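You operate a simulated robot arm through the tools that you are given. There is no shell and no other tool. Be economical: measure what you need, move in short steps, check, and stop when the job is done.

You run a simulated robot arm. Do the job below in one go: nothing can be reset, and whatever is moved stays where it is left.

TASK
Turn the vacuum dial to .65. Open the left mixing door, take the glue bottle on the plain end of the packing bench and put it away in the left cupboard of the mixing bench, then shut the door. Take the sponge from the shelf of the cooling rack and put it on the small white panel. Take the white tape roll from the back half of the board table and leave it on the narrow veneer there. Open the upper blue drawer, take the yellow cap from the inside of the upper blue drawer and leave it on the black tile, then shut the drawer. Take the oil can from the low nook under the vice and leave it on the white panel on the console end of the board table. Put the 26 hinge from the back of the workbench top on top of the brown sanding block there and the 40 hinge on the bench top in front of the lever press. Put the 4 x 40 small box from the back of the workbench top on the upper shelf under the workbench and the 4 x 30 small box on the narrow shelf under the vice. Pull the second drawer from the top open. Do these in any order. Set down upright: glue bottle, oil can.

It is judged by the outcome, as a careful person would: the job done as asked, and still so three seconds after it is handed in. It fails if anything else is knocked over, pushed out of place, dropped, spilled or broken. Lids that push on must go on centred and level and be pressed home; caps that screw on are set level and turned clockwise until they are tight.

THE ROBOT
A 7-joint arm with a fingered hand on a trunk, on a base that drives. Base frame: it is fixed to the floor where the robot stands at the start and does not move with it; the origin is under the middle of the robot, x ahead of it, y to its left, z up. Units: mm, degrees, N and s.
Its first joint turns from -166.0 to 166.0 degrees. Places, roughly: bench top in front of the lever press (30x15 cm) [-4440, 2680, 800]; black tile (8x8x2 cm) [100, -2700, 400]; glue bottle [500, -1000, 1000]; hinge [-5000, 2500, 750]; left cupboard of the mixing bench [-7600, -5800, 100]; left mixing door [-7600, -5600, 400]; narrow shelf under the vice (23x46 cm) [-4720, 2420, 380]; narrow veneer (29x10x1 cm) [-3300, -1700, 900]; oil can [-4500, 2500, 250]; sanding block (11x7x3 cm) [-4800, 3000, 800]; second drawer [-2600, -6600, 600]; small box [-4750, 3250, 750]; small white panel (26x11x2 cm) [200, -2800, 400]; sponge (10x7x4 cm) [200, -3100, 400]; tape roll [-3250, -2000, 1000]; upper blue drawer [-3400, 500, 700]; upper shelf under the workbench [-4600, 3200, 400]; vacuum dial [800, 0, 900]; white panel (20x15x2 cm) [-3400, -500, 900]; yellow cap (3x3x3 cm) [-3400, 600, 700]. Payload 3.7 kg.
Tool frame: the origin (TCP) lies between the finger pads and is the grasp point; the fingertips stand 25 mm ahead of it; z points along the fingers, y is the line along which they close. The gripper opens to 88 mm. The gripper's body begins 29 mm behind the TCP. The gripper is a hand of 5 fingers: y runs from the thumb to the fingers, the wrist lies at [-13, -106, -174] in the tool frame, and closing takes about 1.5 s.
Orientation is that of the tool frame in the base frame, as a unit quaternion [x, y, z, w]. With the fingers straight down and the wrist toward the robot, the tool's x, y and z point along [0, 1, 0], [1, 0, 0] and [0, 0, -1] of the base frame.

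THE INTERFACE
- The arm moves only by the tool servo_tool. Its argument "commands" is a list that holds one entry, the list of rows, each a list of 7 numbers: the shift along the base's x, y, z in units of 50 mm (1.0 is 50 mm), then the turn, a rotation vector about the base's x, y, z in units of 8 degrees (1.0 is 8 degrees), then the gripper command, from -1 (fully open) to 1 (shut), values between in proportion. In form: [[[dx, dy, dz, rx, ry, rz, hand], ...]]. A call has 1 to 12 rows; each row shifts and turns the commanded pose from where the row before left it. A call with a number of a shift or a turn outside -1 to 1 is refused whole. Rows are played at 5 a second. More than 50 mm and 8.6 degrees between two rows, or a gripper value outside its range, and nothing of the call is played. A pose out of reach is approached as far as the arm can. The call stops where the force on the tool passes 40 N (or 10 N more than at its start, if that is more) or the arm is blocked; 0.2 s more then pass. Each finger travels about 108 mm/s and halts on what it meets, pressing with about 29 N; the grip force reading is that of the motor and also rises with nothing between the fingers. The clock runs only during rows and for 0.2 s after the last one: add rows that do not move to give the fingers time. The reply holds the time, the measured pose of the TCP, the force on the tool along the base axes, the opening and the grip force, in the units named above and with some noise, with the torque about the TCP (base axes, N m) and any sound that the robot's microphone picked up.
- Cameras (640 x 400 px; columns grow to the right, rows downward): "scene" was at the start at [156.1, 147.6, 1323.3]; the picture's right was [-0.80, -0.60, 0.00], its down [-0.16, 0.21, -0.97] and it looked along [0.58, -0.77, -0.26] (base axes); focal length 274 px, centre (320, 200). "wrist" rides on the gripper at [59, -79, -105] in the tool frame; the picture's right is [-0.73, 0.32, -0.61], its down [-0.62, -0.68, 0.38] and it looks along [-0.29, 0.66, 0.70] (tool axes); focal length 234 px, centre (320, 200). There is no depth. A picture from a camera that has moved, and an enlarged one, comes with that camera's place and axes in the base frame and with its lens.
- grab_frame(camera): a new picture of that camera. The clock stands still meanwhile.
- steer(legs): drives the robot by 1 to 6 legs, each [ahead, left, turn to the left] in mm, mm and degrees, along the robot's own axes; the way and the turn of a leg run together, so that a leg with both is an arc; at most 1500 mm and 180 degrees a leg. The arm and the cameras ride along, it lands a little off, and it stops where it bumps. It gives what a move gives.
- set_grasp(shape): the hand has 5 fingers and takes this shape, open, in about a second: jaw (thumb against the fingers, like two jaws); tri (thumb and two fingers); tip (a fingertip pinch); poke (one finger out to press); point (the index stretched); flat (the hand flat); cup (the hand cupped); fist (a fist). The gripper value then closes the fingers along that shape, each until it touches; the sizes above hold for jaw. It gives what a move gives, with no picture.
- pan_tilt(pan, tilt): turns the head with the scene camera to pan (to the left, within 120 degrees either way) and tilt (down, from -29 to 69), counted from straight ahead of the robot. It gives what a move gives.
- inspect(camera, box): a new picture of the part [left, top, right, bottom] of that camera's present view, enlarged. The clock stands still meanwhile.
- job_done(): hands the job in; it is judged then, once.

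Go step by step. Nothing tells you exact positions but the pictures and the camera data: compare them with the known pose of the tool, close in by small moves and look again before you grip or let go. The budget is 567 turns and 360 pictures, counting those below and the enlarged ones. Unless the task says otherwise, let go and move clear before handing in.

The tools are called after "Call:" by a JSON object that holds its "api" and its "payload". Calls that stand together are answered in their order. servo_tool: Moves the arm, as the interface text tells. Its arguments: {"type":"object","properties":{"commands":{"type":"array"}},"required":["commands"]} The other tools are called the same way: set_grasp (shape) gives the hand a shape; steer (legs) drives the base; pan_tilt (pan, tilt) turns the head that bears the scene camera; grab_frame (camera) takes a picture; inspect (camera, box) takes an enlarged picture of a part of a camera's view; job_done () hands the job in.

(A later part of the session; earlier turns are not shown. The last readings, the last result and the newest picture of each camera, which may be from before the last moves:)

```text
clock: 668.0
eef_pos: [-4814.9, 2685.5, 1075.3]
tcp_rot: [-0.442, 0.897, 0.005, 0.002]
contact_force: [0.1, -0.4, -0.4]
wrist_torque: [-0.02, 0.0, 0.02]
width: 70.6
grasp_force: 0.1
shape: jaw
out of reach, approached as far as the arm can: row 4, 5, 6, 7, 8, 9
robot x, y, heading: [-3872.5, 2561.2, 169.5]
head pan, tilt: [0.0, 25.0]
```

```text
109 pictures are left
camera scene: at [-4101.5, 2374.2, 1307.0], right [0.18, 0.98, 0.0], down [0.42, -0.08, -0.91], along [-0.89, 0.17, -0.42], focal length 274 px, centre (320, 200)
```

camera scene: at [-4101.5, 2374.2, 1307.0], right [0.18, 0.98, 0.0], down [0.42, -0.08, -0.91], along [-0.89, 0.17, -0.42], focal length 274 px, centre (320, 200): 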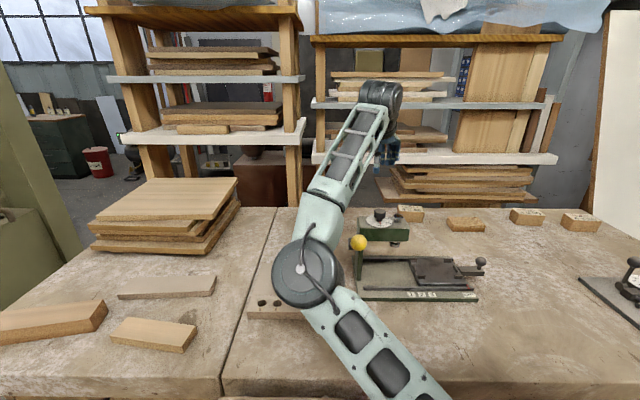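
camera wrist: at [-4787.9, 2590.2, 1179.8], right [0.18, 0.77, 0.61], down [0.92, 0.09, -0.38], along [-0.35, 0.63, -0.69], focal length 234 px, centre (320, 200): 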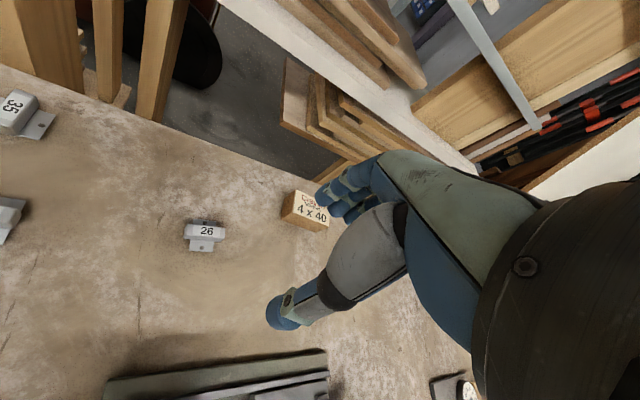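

Too stretched here. I pull the hand back and drive 180 mm closer.

Call:
{"api": "servo_tool", "payload": {"commands": [[[0.9, -0.15, 0, 0, 0, 0, -0.6], [0.9, -0.15, 0, 0, 0, 0, -0.6], [0.9, -0.15, 0, 0, 0, 0, -0.6], [0.5, 0, 0, 0, 0, 0, -0.6]]]}}

Call:
{"api": "steer", "payload": {"legs": [[190, 0, 0]]}}

Call:
{"api": "servo_tool", "payload": {"commands": [[[-0.2, 0, -0.2, 0, 0, -0.95, -0.6], [-0.2, 0, -0.2, 0, 0, -0.95, -0.6], [-0.2, 0, -0.2, 0, 0, -0.95, -0.6], [-0.2, 0, -0.2, 0, 0, -0.95, -0.6], [-0.2, 0, -0.2, 0, 0, -0.9, -0.6], [0, 0, 0, 0, 0, 0, -0.6]]]}}

Call:
{"api": "grab_frame", "payload": {"camera": "wrist"}}

Call:
{"api": "grab_frame", "payload": {"camera": "scene"}}

```text
clock: 669.0
eef_pos: [-4655.2, 2664.9, 1073.7]
tcp_rot: [-0.445, 0.896, 0.002, 0.002]
contact_force: [0.5, 0.2, -0.3]
wrist_torque: [-0.01, 0.01, -0.01]
width: 70.7
grasp_force: 0.0
shape: jaw
robot x, y, heading: [-3871.0, 2561.6, 169.6]
head pan, tilt: [0.0, 25.0]
```

```text
clock: 670.3
eef_pos: [-4749.4, 2692.9, 1075.4]
tcp_rot: [-0.434, 0.901, 0.004, 0.001]
contact_force: [-0.9, -0.7, 0.6]
wrist_torque: [-0.02, 0.03, -0.02]
width: 70.4
grasp_force: 0.0
shape: jaw
robot x, y, heading: [-3967.1, 2575.1, 168.4]
head pan, tilt: [0.0, 25.0]
stopped in leg 1: the robot was blocked; the commanded pose is now the measured one
```

```text
clock: 671.9
eef_pos: [-4713.6, 2756.1, 1029.2]
tcp_rot: [-0.182, 0.982, -0.04, -0.028]
contact_force: [0.7, -0.6, 0.1]
wrist_torque: [0.01, 0.02, -0.02]
width: 70.6
grasp_force: 0.0
shape: jaw
out of reach, approached as far as the arm can: row 3, 4, 5
robot x, y, heading: [-3979.0, 2554.1, 170.3]
head pan, tilt: [0.0, 25.0]
stopped in row 6: the arm was blocked; the commanded pose is now the measured one
```

```text
108 pictures are left
camera wrist: at [-4737.6, 2670.0, 1144.7], right [0.59, 0.61, 0.53], down [0.81, -0.45, -0.38], along [0.01, 0.65, -0.76], focal length 234 px, centre (320, 200)
```

wrist: 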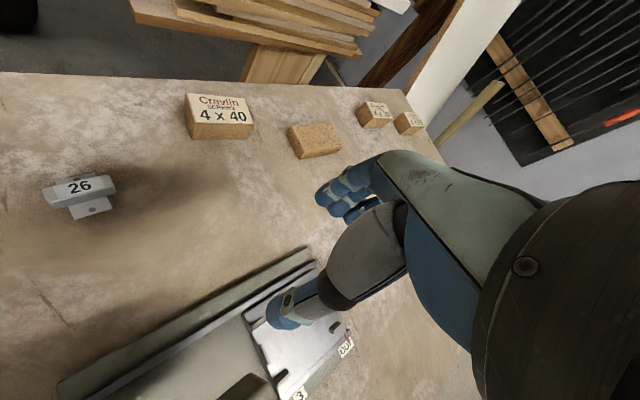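

```text
107 pictures are left
camera scene: at [-4123.0, 2346.5, 1336.4], right [0.17, 0.99, 0.0], down [0.36, -0.07, -0.93], along [-0.92, 0.16, -0.36], focal length 274 px, centre (320, 200)
```

scene: 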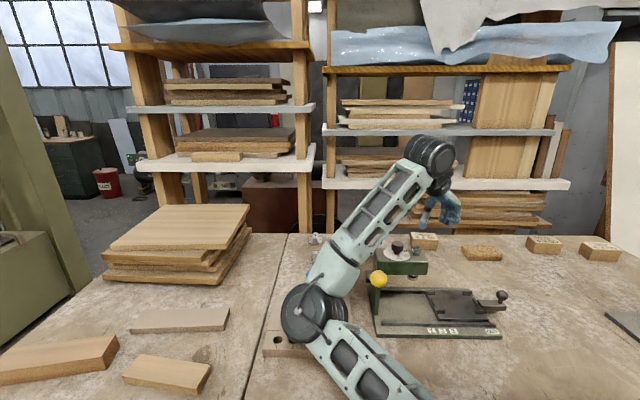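

Something is pressing: the elbow has come down near the drilling jig. I lift the hand up and back at once and check.

Call:
{"api": "servo_tool", "payload": {"commands": [[[0.3, 0, 0.8, 0, 0, 0.5, -0.6], [0.4, 0, 0.8, 0, 0, 0.9, -0.6], [0.5, 0, 0.6, 0, 0, 0.9, -0.6], [0.6, 0, 0.4, 0, 0, 0.9, -0.6], [0.6, 0, 0.2, 0, 0, 0.9, -0.6]]]}}

Call:
{"api": "grab_frame", "payload": {"camera": "scene"}}

```text
clock: 673.1
eef_pos: [-4613.1, 2762.6, 1129.8]
tcp_rot: [-0.422, 0.906, -0.03, 0.002]
contact_force: [-0.5, 0.5, -0.4]
wrist_torque: [0.01, -0.04, -0.01]
width: 70.6
grasp_force: 0.0
shape: jaw
robot x, y, heading: [-3974.3, 2559.2, 169.4]
head pan, tilt: [0.0, 25.0]
```

```text
106 pictures are left
camera scene: at [-4203.5, 2367.9, 1307.1], right [0.18, 0.98, 0.0], down [0.42, -0.08, -0.91], along [-0.89, 0.17, -0.42], focal length 274 px, centre (320, 200)
```

scene: 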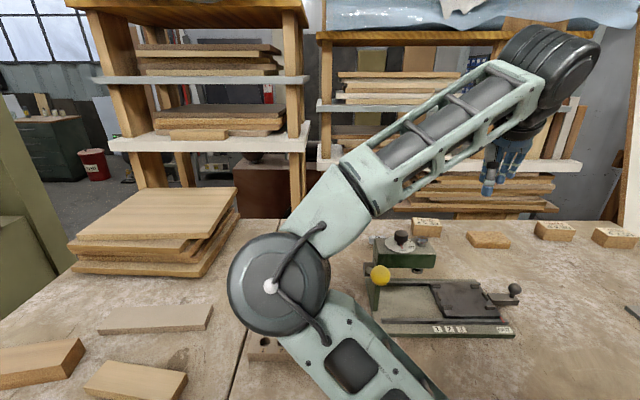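

I bring the hand further back so the elbow clears, then inspect the jig.

Call:
{"api": "servo_tool", "payload": {"commands": [[[0.9, 0, 0.1, 0, 0, 0.6, -0.6], [0.9, 0, 0.1, 0, 0, 0.6, -0.6], [0.9, 0.1, 0.1, 0, 0, 0.6, -0.6], [0.9, 0.1, 0.1, 0, 0, 0.6, -0.6], [0.9, 0.1, 0, 0, 0, 0.6, -0.6], [0.6, 0.1, 0, 0, 0, 0.4, -0.6]]]}}

Call:
{"api": "grab_frame", "payload": {"camera": "scene"}}

```text
clock: 674.5
eef_pos: [-4483.4, 2834.6, 1105.1]
tcp_rot: [-0.625, 0.78, -0.029, 0.008]
contact_force: [-1.0, 0.0, -0.5]
wrist_torque: [-0.01, -0.02, 0.0]
width: 70.6
grasp_force: 0.0
shape: jaw
out of reach, approached as far as the arm can: row 2, 3, 4, 5, 6
robot x, y, heading: [-3975.5, 2552.9, 169.5]
head pan, tilt: [0.0, 25.0]
```

```text
105 pictures are left
camera scene: at [-4203.3, 2364.3, 1307.1], right [0.18, 0.98, 0.0], down [0.42, -0.08, -0.91], along [-0.89, 0.16, -0.42], focal length 274 px, centre (320, 200)
```

scene: 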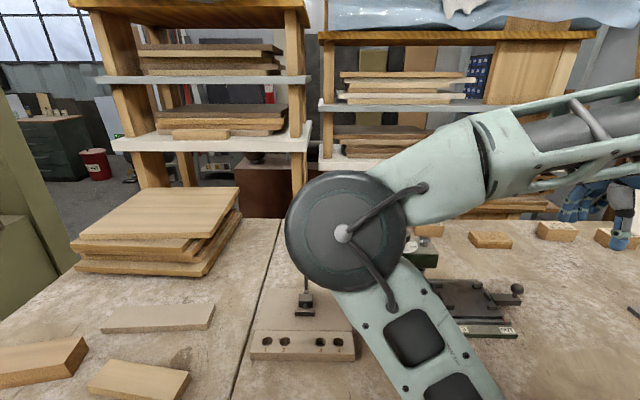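

The jig looks undisturbed. I shift the robot 420 mm to the right, so the arm reaches the back of the bench past the press from the side.

Call:
{"api": "steer", "payload": {"legs": [[-60, 0, 0], [0, -420, 0], [60, 0, 0]]}}

Call:
{"api": "grab_frame", "payload": {"camera": "scene"}}

```text
clock: 678.2
eef_pos: [-4409.6, 3241.9, 1104.6]
tcp_rot: [-0.626, 0.779, -0.029, 0.009]
contact_force: [-0.9, 0.5, 0.0]
wrist_torque: [-0.01, 0.0, 0.0]
width: 70.3
grasp_force: 0.1
shape: jaw
robot x, y, heading: [-3903.1, 2963.1, 169.9]
head pan, tilt: [0.0, 25.0]
```

```text
104 pictures are left
camera scene: at [-4127.6, 2773.9, 1307.1], right [0.18, 0.98, 0.0], down [0.42, -0.07, -0.91], along [-0.89, 0.16, -0.42], focal length 274 px, centre (320, 200)
```

scene: 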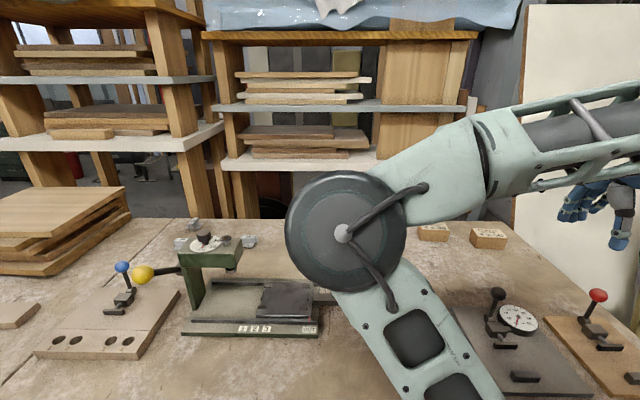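

I swing the hand over to the 26 hinge, yawing it so the wrist stays to the northeast.

Call:
{"api": "servo_tool", "payload": {"commands": [[[-0.64, -0.74, 0, 0, 0, 0.5, -0.6], [-0.64, -0.74, 0, 0, 0, 0.5, -0.6], [-0.64, -0.74, 0, 0, 0, 0.5, -0.6], [-0.64, -0.74, 0, 0, 0, 0.5, -0.6], [-0.64, -0.74, 0, 0, 0, 0.5, -0.6], [-0.64, -0.74, 0, 0, 0, 0.5, -0.6], [-0.64, -0.74, 0, 0, 0, 0.5, -0.6], [-0.64, -0.74, 0, 0, 0, 0.5, -0.6], [-0.64, -0.74, 0, 0, 0, 0.5, -0.6], [-0.64, -0.74, 0, 0, 0, 0.5, -0.6], [-0.64, -0.74, 0, 0, 0, 0.5, -0.6], [-0.64, -0.74, 0, 0, 0, 0.5, -0.6]]]}}

Call:
{"api": "servo_tool", "payload": {"commands": [[[-0.64, -0.74, 0, 0, 0, 0.5, -0.6], [-0.64, -0.6, -0.3, 0, 0, 0.5, -0.6], [0, 0, -0.8, 0, 0, 0.5, -0.6], [0, 0, -0.8, 0, 0, 0.3, -0.6], [0, 0, 0, 0, 0, 0, -0.6]]]}}

Call:
{"api": "grab_frame", "payload": {"camera": "wrist"}}

Call:
{"api": "grab_frame", "payload": {"camera": "scene"}}

```text
clock: 680.8
eef_pos: [-4796.4, 2797.7, 1104.3]
tcp_rot: [0.889, -0.457, 0.022, -0.019]
contact_force: [0.4, 1.4, 0.6]
wrist_torque: [0.02, -0.03, 0.01]
width: 70.5
grasp_force: 0.2
shape: jaw
robot x, y, heading: [-3904.2, 2964.9, 170.1]
head pan, tilt: [0.0, 25.0]
```

```text
clock: 682.0
eef_pos: [-4857.0, 2730.7, 1008.0]
tcp_rot: [0.939, -0.342, 0.02, -0.022]
contact_force: [0.3, -0.5, 0.4]
wrist_torque: [-0.02, 0.01, 0.0]
width: 70.7
grasp_force: 0.1
shape: jaw
robot x, y, heading: [-3897.2, 2967.6, 169.9]
head pan, tilt: [0.0, 25.0]
```

```text
103 pictures are left
camera wrist: at [-4768.1, 2749.3, 1120.3], right [-0.8, 0.2, 0.57], down [-0.02, 0.93, -0.36], along [-0.61, -0.3, -0.74], focal length 234 px, centre (320, 200)
```

wrist: 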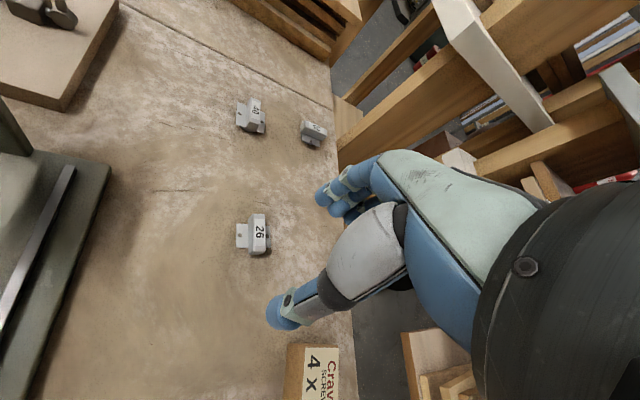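

```text
102 pictures are left
camera scene: at [-4127.3, 2773.6, 1307.1], right [0.17, 0.98, 0.0], down [0.42, -0.07, -0.91], along [-0.89, 0.16, -0.42], focal length 274 px, centre (320, 200)
```

scene: 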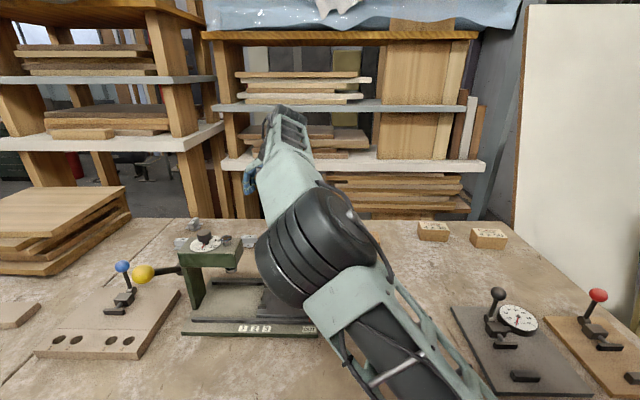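

The bar of the 26 hinge runs along y. I yaw 45° more to grip it end to end and move above it.

Call:
{"api": "servo_tool", "payload": {"commands": [[[-0.1, -0.16, 0, 0, 0, 0.95, -0.6], [-0.1, -0.16, 0, 0, 0, 0.95, -0.6], [-0.1, -0.16, 0, 0, 0, 0.95, -0.6], [-0.1, -0.16, -0.2, 0, 0, 0.95, -0.6], [-0.1, -0.16, -0.4, 0, 0, 0.95, -0.6], [-0.1, -0.16, -0.6, 0, 0, 0.9, -0.6], [0, 0, 0, 0, 0, 0, -0.6]]]}}

Call:
{"api": "grab_frame", "payload": {"camera": "wrist"}}

```text
clock: 683.6
eef_pos: [-4887.8, 2682.0, 948.3]
tcp_rot: [0.998, 0.046, 0.01, -0.028]
contact_force: [-0.3, -0.6, 0.0]
wrist_torque: [0.01, 0.0, 0.01]
width: 70.4
grasp_force: 0.1
shape: jaw
robot x, y, heading: [-3900.8, 2966.0, 169.9]
head pan, tilt: [0.0, 25.0]
```

```text
101 pictures are left
camera wrist: at [-4839.5, 2760.1, 1060.8], right [-0.7, -0.42, 0.57], down [-0.68, 0.64, -0.36], along [-0.22, -0.64, -0.74], focal length 234 px, centre (320, 200)
```

wrist: 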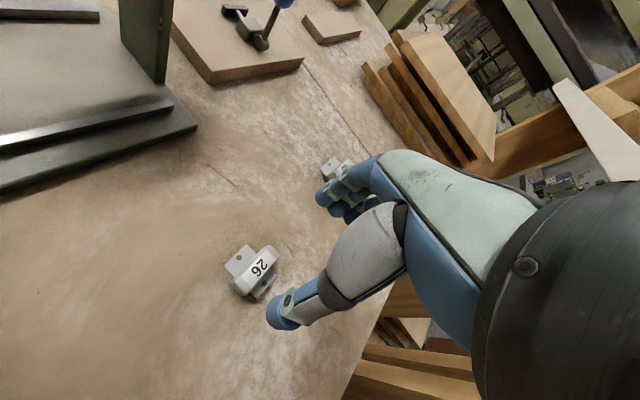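

Aligned to within a few mm; I trim the yaw by -16°, and descend with the hand nearly open.

Call:
{"api": "servo_tool", "payload": {"commands": [[[-0.06, -0.04, -0.4, 0, 0, -1, -0.8], [0, 0, -0.6, 0, 0, -1, -0.8], [0, 0, -0.5, 0, 0, 0, -0.8], [0, 0, -0.3, 0, 0, 0, -0.8], [0, 0, 0, 0, 0, 0, -0.8]]]}}

Call:
{"api": "grab_frame", "payload": {"camera": "wrist"}}

```text
clock: 684.8
eef_pos: [-4892.3, 2681.3, 859.4]
tcp_rot: [0.995, -0.094, 0.014, -0.027]
contact_force: [1.1, -0.2, -0.6]
wrist_torque: [-0.02, 0.0, 0.03]
width: 79.0
grasp_force: 0.0
shape: jaw
robot x, y, heading: [-3896.9, 2965.5, 170.2]
head pan, tilt: [0.0, 25.0]
```

```text
100 pictures are left
camera wrist: at [-4822.7, 2741.0, 970.8], right [-0.79, -0.21, 0.57], down [-0.47, 0.8, -0.36], along [-0.38, -0.55, -0.74], focal length 234 px, centre (320, 200)
```

wrist: 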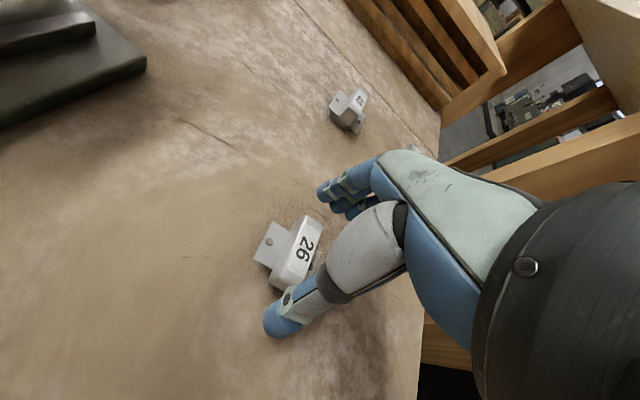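

Centred between thumb and fingers. I lower a bit more and close.

Call:
{"api": "servo_tool", "payload": {"commands": [[[0.03, 0.03, -0.2, 0, 0, 0, -0.6], [0, 0, -0.1, 0, 0, 0, -0.3], [0, 0, 0, 0, 0, 0, 0], [0, 0, 0, 0, 0, 0, 0.3], [0, 0, 0, 0, 0, 0, 0.4], [0, 0, 0, 0, 0, 0, 0.4]]]}}

Call:
{"api": "grab_frame", "payload": {"camera": "wrist"}}

```text
clock: 686.2
eef_pos: [-4887.7, 2681.7, 845.5]
tcp_rot: [0.995, -0.094, 0.013, -0.026]
contact_force: [0.4, 0.2, -0.1]
wrist_torque: [0.02, 0.01, 0.01]
width: 46.3
grasp_force: 28.9
shape: jaw
robot x, y, heading: [-3901.8, 2964.2, 169.8]
head pan, tilt: [0.0, 25.0]
```

```text
99 pictures are left
camera wrist: at [-4821.2, 2742.4, 956.1], right [-0.79, -0.21, 0.57], down [-0.47, 0.81, -0.36], along [-0.38, -0.55, -0.74], focal length 234 px, centre (320, 200)
```

wrist: 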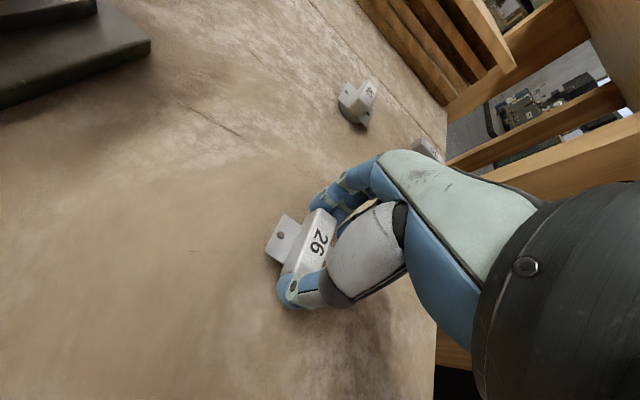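

Gripped. I lift and carry it to the sanding block.

Call:
{"api": "servo_tool", "payload": {"commands": [[[0, 0, 0.5, 0, 0, 0, 0.5], [0, 0, 0.9, 0, 0, 0, 0.5], [0, 0, 0.9, 0, 0, 0, 0.5], [0.18, 0.9, 0, 0, 0, 0, 0.5], [0.18, 0.9, 0, 0, 0, 0, 0.5], [0.18, 0.9, 0, 0, 0, 0, 0.5], [0.18, 0.9, 0, 0, 0, 0, 0.5], [0.18, 0.9, 0, 0, 0, 0, 0.5], [0.18, 0.9, 0, 0, 0, 0, 0.5], [0.18, 0.9, 0, 0, 0, 0, 0.5], [0, 0.3, 0, 0, 0, 0, 0.5]]]}}

Call:
{"api": "grab_frame", "payload": {"camera": "wrist"}}

Call:
{"api": "grab_frame", "payload": {"camera": "scene"}}

```text
clock: 688.6
eef_pos: [-4825.1, 3011.5, 958.6]
tcp_rot: [0.995, -0.094, 0.014, -0.026]
contact_force: [0.2, -0.2, -0.8]
wrist_torque: [-0.02, 0.03, 0.0]
width: 46.5
grasp_force: 29.2
shape: jaw
robot x, y, heading: [-3900.2, 2961.1, 169.8]
head pan, tilt: [0.0, 25.0]
```

```text
98 pictures are left
camera wrist: at [-4757.8, 3072.2, 1070.6], right [-0.79, -0.21, 0.57], down [-0.47, 0.8, -0.36], along [-0.38, -0.56, -0.74], focal length 234 px, centre (320, 200)
```

wrist: 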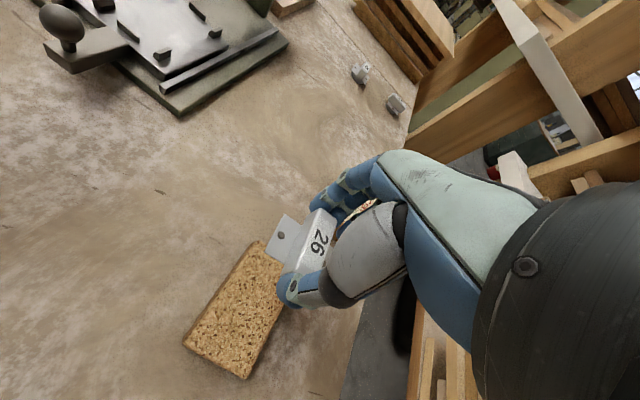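

```text
97 pictures are left
camera scene: at [-4127.4, 2773.7, 1307.1], right [0.17, 0.98, 0.0], down [0.42, -0.07, -0.91], along [-0.89, 0.16, -0.42], focal length 274 px, centre (320, 200)
```

scene: 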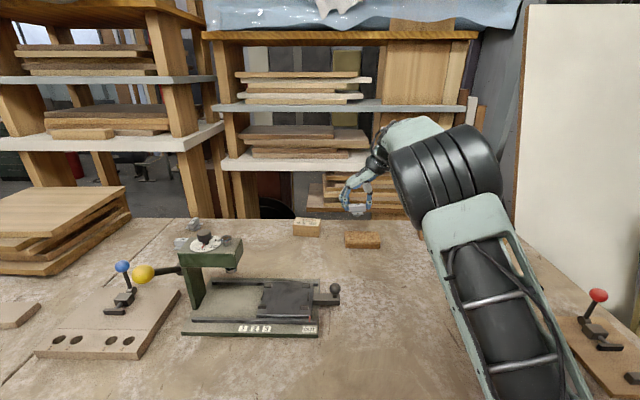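

Block centre computed at about (-4840, 3043), top ≈832. I move over it and lower.

Call:
{"api": "servo_tool", "payload": {"commands": [[[-0.3, 0.62, 0, 0, 0, 0, 0.5], [0, 0, -0.7, 0, 0, 0, 0.5], [0, 0, -0.5, 0, 0, 0, 0.5], [0, 0, -0.2, 0, 0, 0, 0.5], [0, 0, 0, 0, 0, 0, 0.5]]]}}

Call:
{"api": "grab_frame", "payload": {"camera": "wrist"}}

Call:
{"api": "inspect", "payload": {"camera": "scene", "box": [300, 180, 420, 260]}}

```text
clock: 689.8
eef_pos: [-4841.1, 3043.9, 889.3]
tcp_rot: [0.995, -0.094, 0.014, -0.027]
contact_force: [-0.2, -0.4, -1.4]
wrist_torque: [-0.06, 0.01, -0.04]
width: 46.4
grasp_force: 29.4
shape: jaw
robot x, y, heading: [-3901.6, 2965.2, 169.9]
head pan, tilt: [0.0, 25.0]
```

```text
96 pictures are left
camera wrist: at [-4772.8, 3103.4, 1001.0], right [-0.79, -0.21, 0.57], down [-0.47, 0.81, -0.36], along [-0.38, -0.55, -0.74], focal length 234 px, centre (320, 200)
```

wrist: 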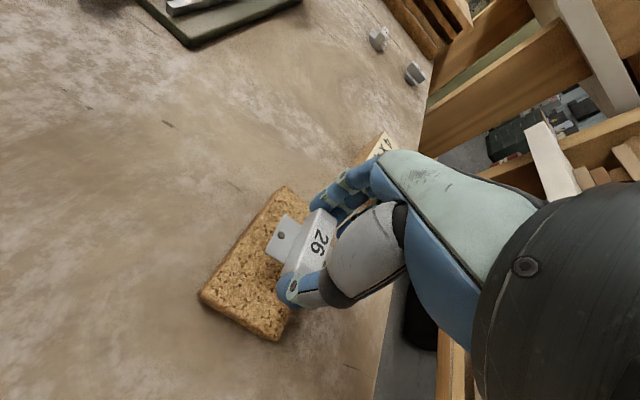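

```text
5.00 times, centred on (360, 220) of scene
camera zoom: at [-4127.4, 2773.7, 1307.1], right [0.17, 0.98, 0.0], down [0.42, -0.07, -0.91], along [-0.89, 0.16, -0.42], focal length 1371 px, centre (120, 100)
```

zoom: 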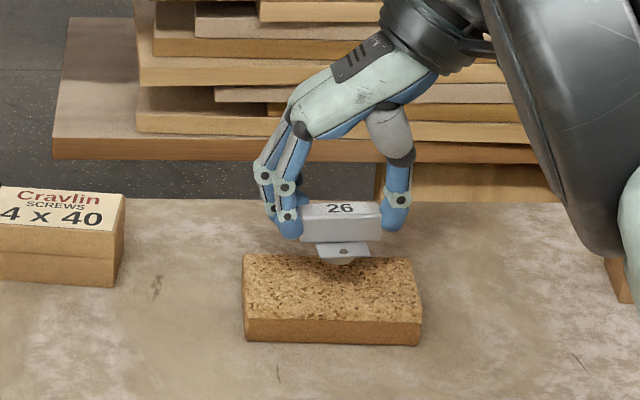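

Well aligned over the block. I lower to contact.

Call:
{"api": "servo_tool", "payload": {"commands": [[[0, -0.06, -0.1, 0, 0, 0, 0.5], [0, 0, -0.1, 0, 0, 0, 0.5], [0, 0, -0.06, 0, 0, 0, 0.5], [0, 0, 0, 0, 0, 0, 0.5]]]}}

```text
clock: 690.8
eef_pos: [-4840.5, 3039.9, 877.3]
tcp_rot: [0.995, -0.095, 0.014, -0.026]
contact_force: [-0.4, -0.3, -0.5]
wrist_torque: [-0.01, 0.03, -0.01]
width: 46.6
grasp_force: 28.9
shape: jaw
robot x, y, heading: [-3898.4, 2964.8, 169.7]
head pan, tilt: [0.0, 25.0]
```

Call:
{"api": "servo_tool", "payload": {"commands": [[[0, 0, -0.06, 0, 0, 0, 0.5], [0, 0, -0.05, 0, 0, 0, 0.5], [0, 0, -0.04, 0, 0, 0, 0.5], [0, 0, 0, 0, 0, 0, 0.5]]]}}

Call:
{"api": "inspect", "payload": {"camera": "scene", "box": [300, 180, 420, 260]}}

```text
clock: 691.8
eef_pos: [-4840.8, 3040.8, 871.1]
tcp_rot: [0.995, -0.093, 0.011, -0.026]
contact_force: [-0.4, 0.9, 29.7]
wrist_torque: [-0.12, 0.07, -0.01]
width: 46.8
grasp_force: 28.9
shape: jaw
robot x, y, heading: [-3899.0, 2964.0, 169.9]
head pan, tilt: [0.0, 25.0]
```

```text
5.00 times, centred on (360, 220) of scene
camera zoom: at [-4126.2, 2773.7, 1307.3], right [0.17, 0.98, 0.0], down [0.42, -0.07, -0.91], along [-0.89, 0.16, -0.42], focal length 1371 px, centre (120, 100)
```

zoom: 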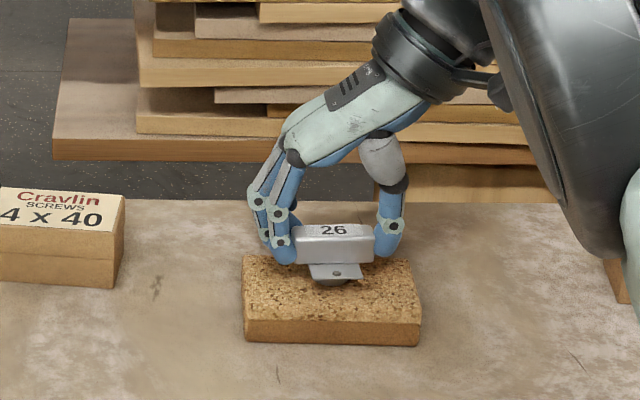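

On the block. I release and rise.

Call:
{"api": "servo_tool", "payload": {"commands": [[[0, 0, 0.02, 0, 0, 0, 0.1], [0, 0, 0, 0, 0, 0, -0.2], [0, 0, 0, 0, 0, 0, -0.5], [0, 0, 0, 0, 0, 0, -0.5], [0, 0, 0.4, 0, 0, 0, -0.5], [0, 0, 1, 0, 0, 0, -0.6], [0, 0, 1, 0, 0, 0, -0.6]]]}}

Call:
{"api": "inspect", "payload": {"camera": "scene", "box": [140, 180, 420, 340]}}

```text
clock: 693.4
eef_pos: [-4842.5, 3039.0, 989.5]
tcp_rot: [0.995, -0.094, 0.014, -0.027]
contact_force: [-0.1, 0.5, 1.5]
wrist_torque: [0.02, 0.0, -0.01]
width: 70.1
grasp_force: 0.1
shape: jaw
robot x, y, heading: [-3902.5, 2963.9, 170.1]
head pan, tilt: [0.0, 25.0]
```

```text
2.29 times, centred on (280, 260) of scene
camera zoom: at [-4127.5, 2773.8, 1307.0], right [0.17, 0.98, 0.0], down [0.42, -0.07, -0.91], along [-0.89, 0.16, -0.42], focal length 627 px, centre (411, 63)
```

zoom: 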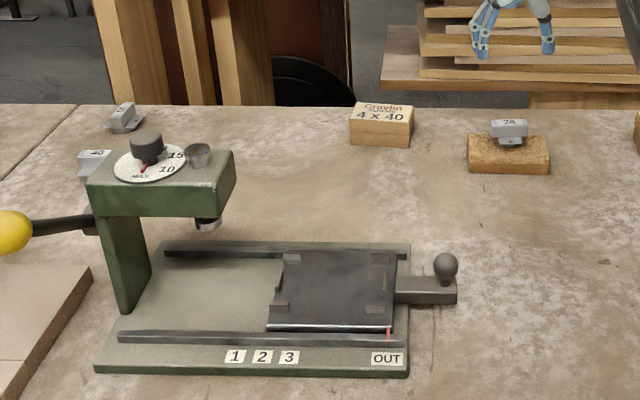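

The 26 hinge sits on the block. For the 40 hinge I shift the robot 240 mm left and move the hand over it.

Call:
{"api": "steer", "payload": {"legs": [[0, 240, 0]]}}

Call:
{"api": "servo_tool", "payload": {"commands": [[[0, -0.9, 0, 0, 0, 0, -0.8], [0, -0.9, 0, 0, 0, 0, -0.8], [0, -0.9, 0, 0, 0, 0, -0.8], [0, -0.9, 0, 0, 0, 0, -0.8], [0, -0.9, 0, 0, 0, 0, -0.8], [0, -0.9, 0, 0, 0, 0, -0.8], [0, 0, 0, 0, 0, 0, -0.8]]]}}

Call:
{"api": "grab_frame", "payload": {"camera": "wrist"}}

Call:
{"api": "grab_frame", "payload": {"camera": "scene"}}

```text
clock: 694.1
eef_pos: [-4841.9, 3037.7, 990.3]
tcp_rot: [0.995, -0.095, 0.015, -0.026]
contact_force: [-0.6, -0.2, 0.4]
wrist_torque: [-0.03, 0.01, 0.01]
width: 70.3
grasp_force: 0.0
shape: jaw
robot x, y, heading: [-3900.5, 2964.7, 169.9]
head pan, tilt: [0.0, 25.0]
stopped in leg 1: the robot was blocked; the commanded pose is now the measured one
```

```text
clock: 695.7
eef_pos: [-4840.5, 2768.5, 989.8]
tcp_rot: [0.995, -0.095, 0.015, -0.027]
contact_force: [-0.5, 0.0, 0.6]
wrist_torque: [-0.01, -0.02, 0.0]
width: 79.2
grasp_force: 0.0
shape: jaw
robot x, y, heading: [-3898.1, 2961.2, 170.0]
head pan, tilt: [0.0, 25.0]
```

```text
92 pictures are left
camera wrist: at [-4773.3, 2828.4, 1101.5], right [-0.79, -0.21, 0.57], down [-0.47, 0.81, -0.36], along [-0.38, -0.55, -0.74], focal length 234 px, centre (320, 200)
```

wrist: 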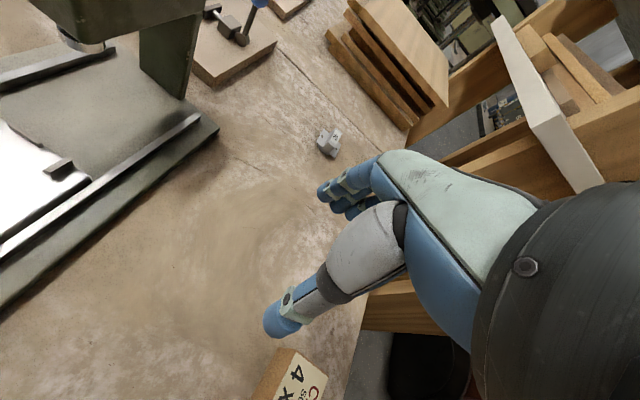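

```text
91 pictures are left
camera scene: at [-4126.7, 2772.0, 1307.0], right [0.18, 0.98, 0.0], down [0.42, -0.07, -0.91], along [-0.89, 0.16, -0.42], focal length 274 px, centre (320, 200)
```

scene: 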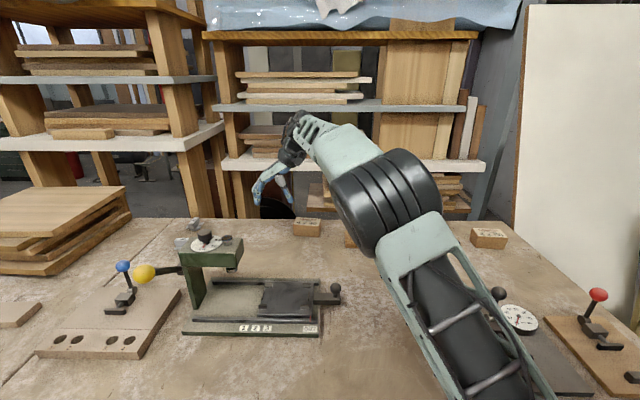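

The base is blocked on its left. I look down that way.

Call:
{"api": "pan_tilt", "payload": {"pan": 35, "tilt": 50}}

Call:
{"api": "grab_frame", "payload": {"camera": "scene"}}

```text
clock: 696.7
eef_pos: [-4840.9, 2768.4, 990.0]
tcp_rot: [0.995, -0.094, 0.015, -0.027]
contact_force: [0.2, 0.2, 0.4]
wrist_torque: [-0.01, 0.04, 0.02]
width: 79.1
grasp_force: 0.1
shape: jaw
robot x, y, heading: [-3895.2, 2962.6, 170.0]
head pan, tilt: [35.0, 50.0]
```

```text
90 pictures are left
camera scene: at [-4105.9, 2723.4, 1269.6], right [-0.42, 0.91, 0.0], down [0.69, 0.32, -0.64], along [-0.58, -0.27, -0.77], focal length 274 px, centre (320, 200)
```

scene: 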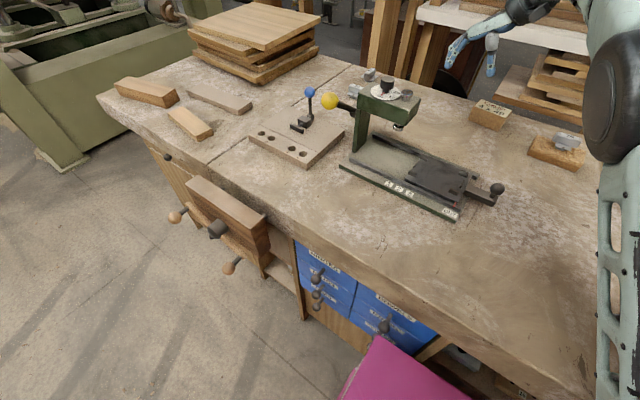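

My deck corner is against the drawer knobs (the bench is nearer than I thought). I back off 120 mm and go left 180 mm.

Call:
{"api": "steer", "payload": {"legs": [[-110, 0, 0], [0, 190, 0]]}}

Call:
{"api": "pan_tilt", "payload": {"pan": 0, "tilt": 25}}

Call:
{"api": "servo_tool", "payload": {"commands": [[[-0.1, -0.3, 0.3, 0, 0, -1, -0.5], [-0.2, -0.3, 0.2, 0, 0, -1, -0.5], [-0.2, -0.3, 0, 0, 0, -1, -0.5], [-0.2, -0.3, 0, 0, 0, -1, -0.5], [-0.2, -0.3, 0, 0, 0, -1, -0.5], [-0.3, -0.3, 0, 0, 0, -1, -0.5], [-0.3, -0.2, 0, 0, 0, -1, -0.5], [-0.3, -0.2, 0, 0, 0, -1, -0.5], [-0.3, -0.2, 0, 0, 0, -0.8, -0.5]]]}}

Call:
{"api": "grab_frame", "payload": {"camera": "wrist"}}

Call:
{"api": "grab_frame", "payload": {"camera": "scene"}}

```text
clock: 699.0
eef_pos: [-4766.0, 2561.1, 990.4]
tcp_rot: [0.995, -0.094, 0.015, -0.027]
contact_force: [-0.3, -0.1, -0.5]
wrist_torque: [-0.01, 0.02, 0.01]
width: 79.2
grasp_force: 0.0
shape: jaw
robot x, y, heading: [-3820.4, 2752.8, 169.9]
head pan, tilt: [35.0, 50.0]
```

```text
clock: 700.0
eef_pos: [-4766.1, 2560.5, 989.5]
tcp_rot: [0.995, -0.094, 0.015, -0.027]
contact_force: [-0.3, -0.5, 0.6]
wrist_torque: [0.0, -0.03, 0.0]
width: 79.3
grasp_force: 0.2
shape: jaw
robot x, y, heading: [-3819.8, 2751.6, 169.8]
head pan, tilt: [0.0, 25.0]
```

```text
clock: 702.0
eef_pos: [-4848.7, 2455.8, 1002.2]
tcp_rot: [0.803, -0.596, 0.029, -0.011]
contact_force: [0.4, 0.0, 0.4]
wrist_torque: [0.01, 0.02, -0.01]
width: 66.5
grasp_force: 0.0
shape: jaw
out of reach, approached as far as the arm can: row 8, 9
robot x, y, heading: [-3826.0, 2755.3, 169.8]
head pan, tilt: [0.0, 25.0]
```

```text
89 pictures are left
camera wrist: at [-4763.3, 2422.1, 1113.2], right [-0.55, 0.61, 0.57], down [0.49, 0.79, -0.37], along [-0.67, 0.08, -0.74], focal length 234 px, centre (320, 200)
```

wrist: 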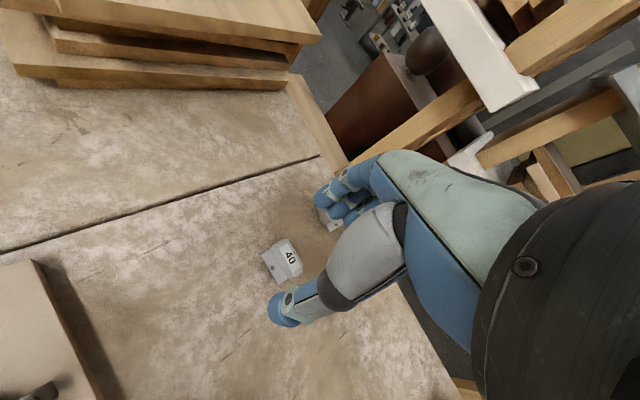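

```text
88 pictures are left
camera scene: at [-4052.3, 2563.4, 1307.0], right [0.18, 0.98, 0.0], down [0.42, -0.07, -0.91], along [-0.89, 0.16, -0.42], focal length 274 px, centre (320, 200)
```

scene: 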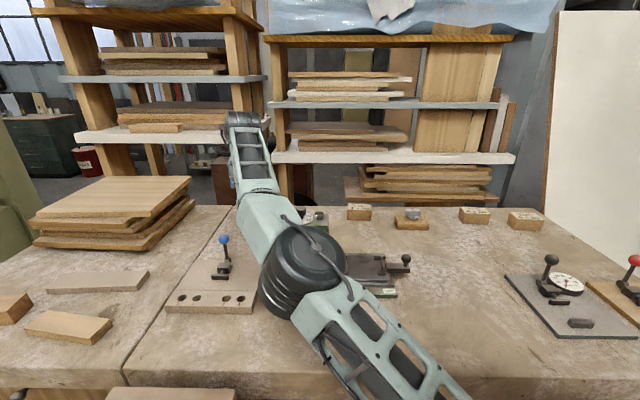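

The 40 hinge is at (-4908, 2481). I square the hand across its bar and lower toward it.

Call:
{"api": "servo_tool", "payload": {"commands": [[[0, 0.1, -0.7, 0, 0, -1, -0.5], [-0.3, 0.1, -0.7, 0, 0, -1, -0.5], [-0.4, 0.15, -0.6, 0, 0, -1, -0.5], [-0.5, 0.15, -0.2, 0, 0, 0, -0.5], [0, 0, 0, 0, 0, 0, -0.5]]]}}

Call:
{"api": "grab_frame", "payload": {"camera": "wrist"}}

Call:
{"api": "grab_frame", "payload": {"camera": "scene"}}

```text
clock: 703.2
eef_pos: [-4834.9, 2445.9, 947.7]
tcp_rot: [0.774, -0.632, 0.035, -0.017]
contact_force: [-0.9, -0.7, -0.5]
wrist_torque: [-0.03, 0.03, 0.02]
width: 66.1
grasp_force: 0.0
shape: jaw
out of reach, approached as far as the arm can: row 1, 2, 3
robot x, y, heading: [-3823.9, 2754.0, 169.9]
head pan, tilt: [0.0, 25.0]
```

```text
87 pictures are left
camera wrist: at [-4754.0, 2404.7, 1060.5], right [-0.51, 0.66, 0.56], down [0.57, 0.74, -0.35], along [-0.65, 0.14, -0.75], focal length 234 px, centre (320, 200)
```

wrist: 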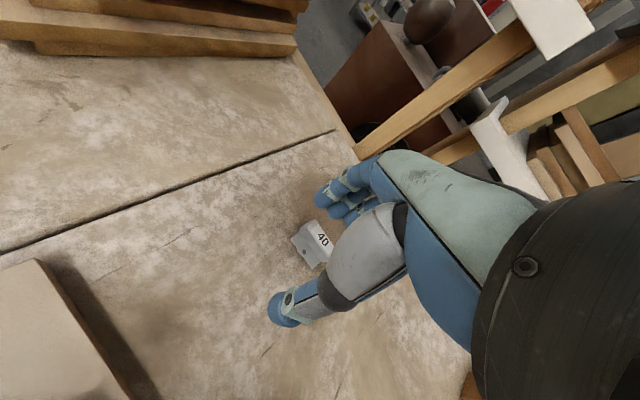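

```text
86 pictures are left
camera scene: at [-4052.0, 2563.3, 1307.0], right [0.18, 0.98, 0.0], down [0.42, -0.07, -0.91], along [-0.89, 0.16, -0.42], focal length 274 px, centre (320, 200)
```

scene: 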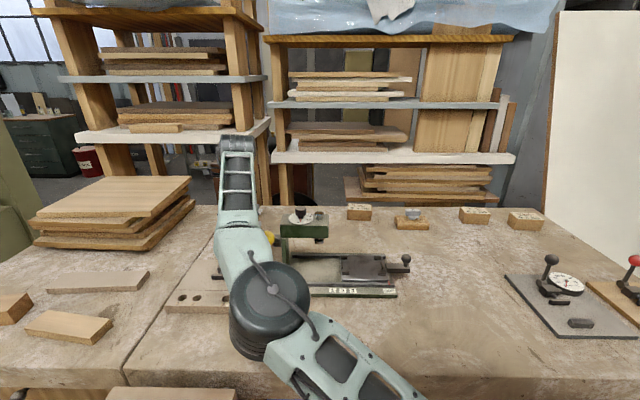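

The elbow is sinking to the left again. I raise and retract the hand, and place the robot straight in front of the vice instead.

Call:
{"api": "servo_tool", "payload": {"commands": [[[0.1, 0.1, 0.9, 0, 0, -0.5, -0.5], [0.2, 0.2, 0.9, 0, 0, -0.5, -0.5], [0.6, 0.5, 0.5, 0, 0, -0.5, -0.5], [0.7, 0.7, 0, 0, 0, 0, -0.5], [0.7, 0.7, 0, 0, 0, 0, -0.5], [0.7, 0.7, 0, 0, 0, 0, -0.5], [0.7, 0.7, 0, 0, 0, 0, -0.5], [0.7, 0.7, 0, 0, 0, 0, -0.5], [0.6, 0.7, 0, 0, 0, 0, -0.5], [0.5, 0.7, 0, 0, 0, 0, -0.5], [0.3, 0.7, 0, 0, 0, 0, -0.5], [0.2, 0.7, 0, 0, 0, 0, -0.5]]]}}

Call:
{"api": "steer", "payload": {"legs": [[0, 245, 0]]}}

Call:
{"api": "grab_frame", "payload": {"camera": "scene"}}

```text
clock: 704.8
eef_pos: [-4675.1, 2592.3, 975.9]
tcp_rot: [0.755, -0.655, 0.034, -0.009]
contact_force: [-18.9, -23.3, 22.7]
wrist_torque: [-0.47, -0.6, -0.97]
width: 48.6
grasp_force: 0.0
shape: jaw
out of reach, approached as far as the arm can: row 1, 2
robot x, y, heading: [-3822.6, 2752.7, 169.9]
head pan, tilt: [0.0, 25.0]
stopped in row 7: the force on the tool passed its limit at 48 N (the readings are from after the stop); the commanded pose is now the measured one
```

```text
clock: 706.6
eef_pos: [-4716.7, 2357.9, 974.6]
tcp_rot: [0.753, -0.656, 0.035, -0.012]
contact_force: [-0.6, 0.0, -0.6]
wrist_torque: [0.01, -0.01, 0.01]
width: 65.8
grasp_force: 0.1
shape: jaw
robot x, y, heading: [-3869.3, 2510.3, 170.0]
head pan, tilt: [0.0, 25.0]
```

```text
85 pictures are left
camera scene: at [-4095.4, 2323.2, 1307.0], right [0.18, 0.98, 0.0], down [0.42, -0.07, -0.91], along [-0.89, 0.16, -0.42], focal length 274 px, centre (320, 200)
```

scene: 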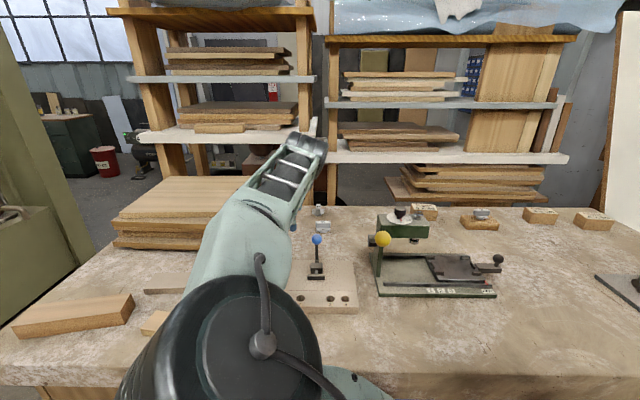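

The hand brushed the press while coming back. I check the press before anything else.

Call:
{"api": "inspect", "payload": {"camera": "scene", "box": [300, 190, 520, 310]}}

```text
2.91 times, centred on (410, 250) of scene
camera zoom: at [-4095.4, 2323.2, 1307.0], right [0.18, 0.98, 0.0], down [0.42, -0.07, -0.91], along [-0.89, 0.16, -0.42], focal length 798 px, centre (58, 54)
```

zoom: 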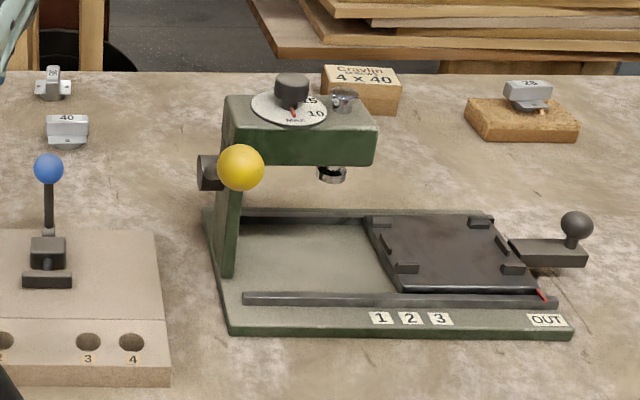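

Nothing on the press has changed. From here the 40 hinge is within easy reach; I move over it.

Call:
{"api": "servo_tool", "payload": {"commands": [[[-0.7, 0.45, 0.2, 0, 0, -0.4, -0.5], [-0.7, 0.45, 0.1, 0, 0, -0.4, -0.5], [-0.7, 0.45, 0, 0, 0, -0.4, -0.5], [-0.7, 0.45, 0, 0, 0, -0.4, -0.5], [-0.7, 0.45, -0.3, 0, 0, -0.4, -0.5], [-0.3, 0.2, -0.8, 0, 0, 0, -0.5], [0, 0, 0, 0, 0, 0, -0.5]]]}}

Call:
{"api": "grab_frame", "payload": {"camera": "wrist"}}

Call:
{"api": "grab_frame", "payload": {"camera": "scene"}}

```text
clock: 708.2
eef_pos: [-4906.1, 2481.3, 933.3]
tcp_rot: [-0.655, 0.755, -0.037, 0.007]
contact_force: [0.0, 0.3, -1.3]
wrist_torque: [0.0, 0.03, -0.01]
width: 65.9
grasp_force: 0.1
shape: jaw
robot x, y, heading: [-3865.3, 2515.8, 169.5]
head pan, tilt: [0.0, 25.0]
```

```text
83 pictures are left
camera wrist: at [-4843.9, 2415.5, 1046.5], right [-0.25, 0.79, 0.56], down [0.78, 0.5, -0.36], along [-0.57, 0.35, -0.75], focal length 234 px, centre (320, 200)
```

wrist: 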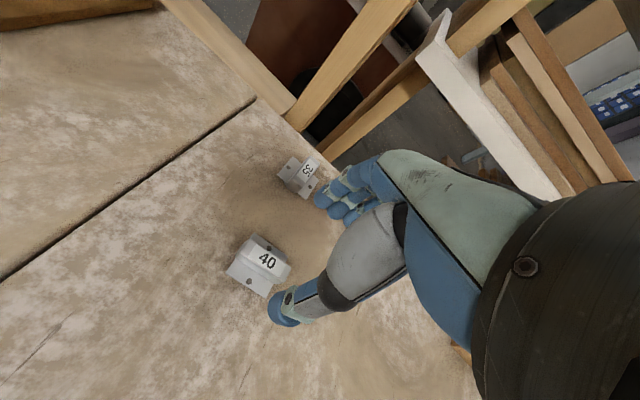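

```text
82 pictures are left
camera scene: at [-4095.5, 2323.3, 1307.0], right [0.18, 0.98, 0.0], down [0.42, -0.07, -0.91], along [-0.89, 0.16, -0.42], focal length 274 px, centre (320, 200)
```

scene: 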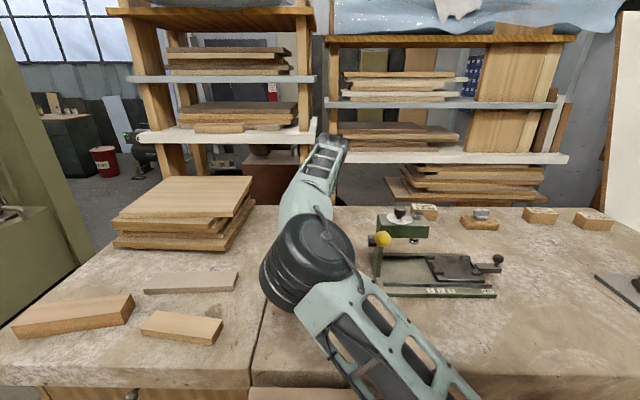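

Centred over the 40 hinge. I trim the yaw and descend.

Call:
{"api": "servo_tool", "payload": {"commands": [[[-0.06, -0.08, -0.5, 0, 0, 0.6, -0.4], [0, 0, -0.6, 0, 0, 0.6, -0.4], [0, 0, -0.4, 0, 0, 0, -0.4], [0, 0, -0.12, 0, 0, 0, -0.4], [0, 0, 0, 0, 0, 0, -0.4]]]}}

Call:
{"api": "grab_frame", "payload": {"camera": "wrist"}}

```text
clock: 709.4
eef_pos: [-4908.6, 2477.0, 853.6]
tcp_rot: [0.716, -0.697, 0.036, -0.01]
contact_force: [-0.2, 0.1, 0.0]
wrist_torque: [0.01, -0.02, 0.04]
width: 61.9
grasp_force: 0.2
shape: jaw
robot x, y, heading: [-3866.7, 2511.1, 169.6]
head pan, tilt: [0.0, 25.0]
```

```text
81 pictures are left
camera wrist: at [-4837.3, 2422.3, 965.5], right [-0.38, 0.74, 0.56], down [0.69, 0.63, -0.36], along [-0.62, 0.25, -0.75], focal length 234 px, centre (320, 200)
```

wrist: 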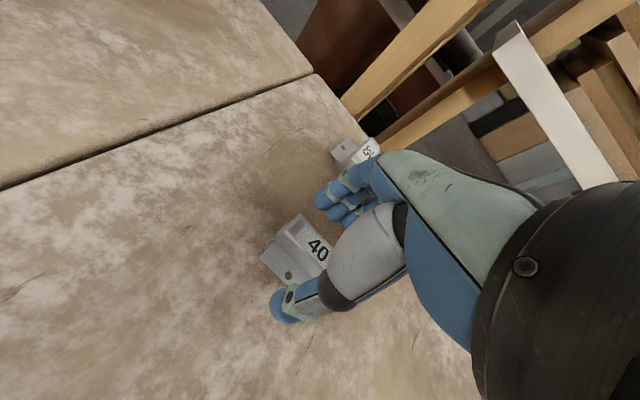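

Aligned. Lower 6 mm and close.

Call:
{"api": "servo_tool", "payload": {"commands": [[[-0.03, -0.02, -0.14, 0, 0, 0, -0.4], [0, 0, 0, 0, 0, 0, 0], [0, 0, 0, 0, 0, 0, 0.4], [0, 0, 0, 0, 0, 0, 0.7], [0, 0, 0, 0, 0, 0, 0.7], [0, 0, 0, 0, 0, 0, 0.7]]]}}

Call:
{"api": "servo_tool", "payload": {"commands": [[[0, 0, 0.3, 0, 0, 0, 0.8], [0, 0, 0.7, 0, 0, 0, 0.8], [0, 0, 0.9, 0, 0, 0, 0.8], [0, 0, 0.9, 0, 0, 0, 0.8]]]}}

Call:
{"api": "grab_frame", "payload": {"camera": "wrist"}}

```text
clock: 710.8
eef_pos: [-4911.7, 2473.8, 846.3]
tcp_rot: [0.716, -0.697, 0.036, -0.01]
contact_force: [-0.4, -0.7, -0.4]
wrist_torque: [-0.06, 0.01, 0.03]
width: 13.1
grasp_force: 29.1
shape: jaw
robot x, y, heading: [-3867.8, 2511.3, 169.7]
head pan, tilt: [0.0, 25.0]
```

```text
clock: 711.8
eef_pos: [-4912.3, 2474.6, 986.4]
tcp_rot: [0.716, -0.697, 0.036, -0.012]
contact_force: [0.1, -0.1, -2.3]
wrist_torque: [-0.02, 0.02, -0.01]
width: 13.4
grasp_force: 28.8
shape: jaw
robot x, y, heading: [-3866.9, 2515.3, 170.0]
head pan, tilt: [0.0, 25.0]
```

```text
80 pictures are left
camera wrist: at [-4839.6, 2420.9, 1098.8], right [-0.38, 0.74, 0.56], down [0.69, 0.63, -0.36], along [-0.62, 0.25, -0.75], focal length 234 px, centre (320, 200)
```

wrist: 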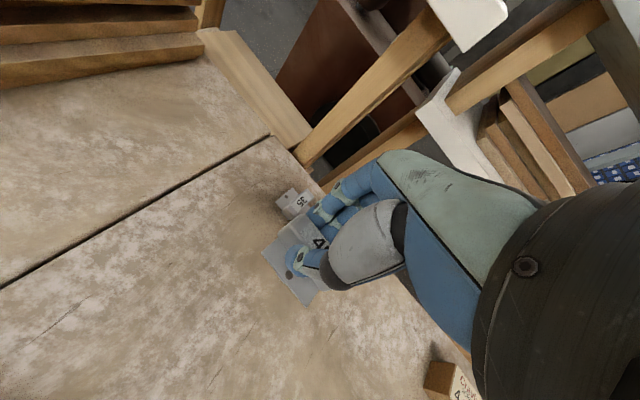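

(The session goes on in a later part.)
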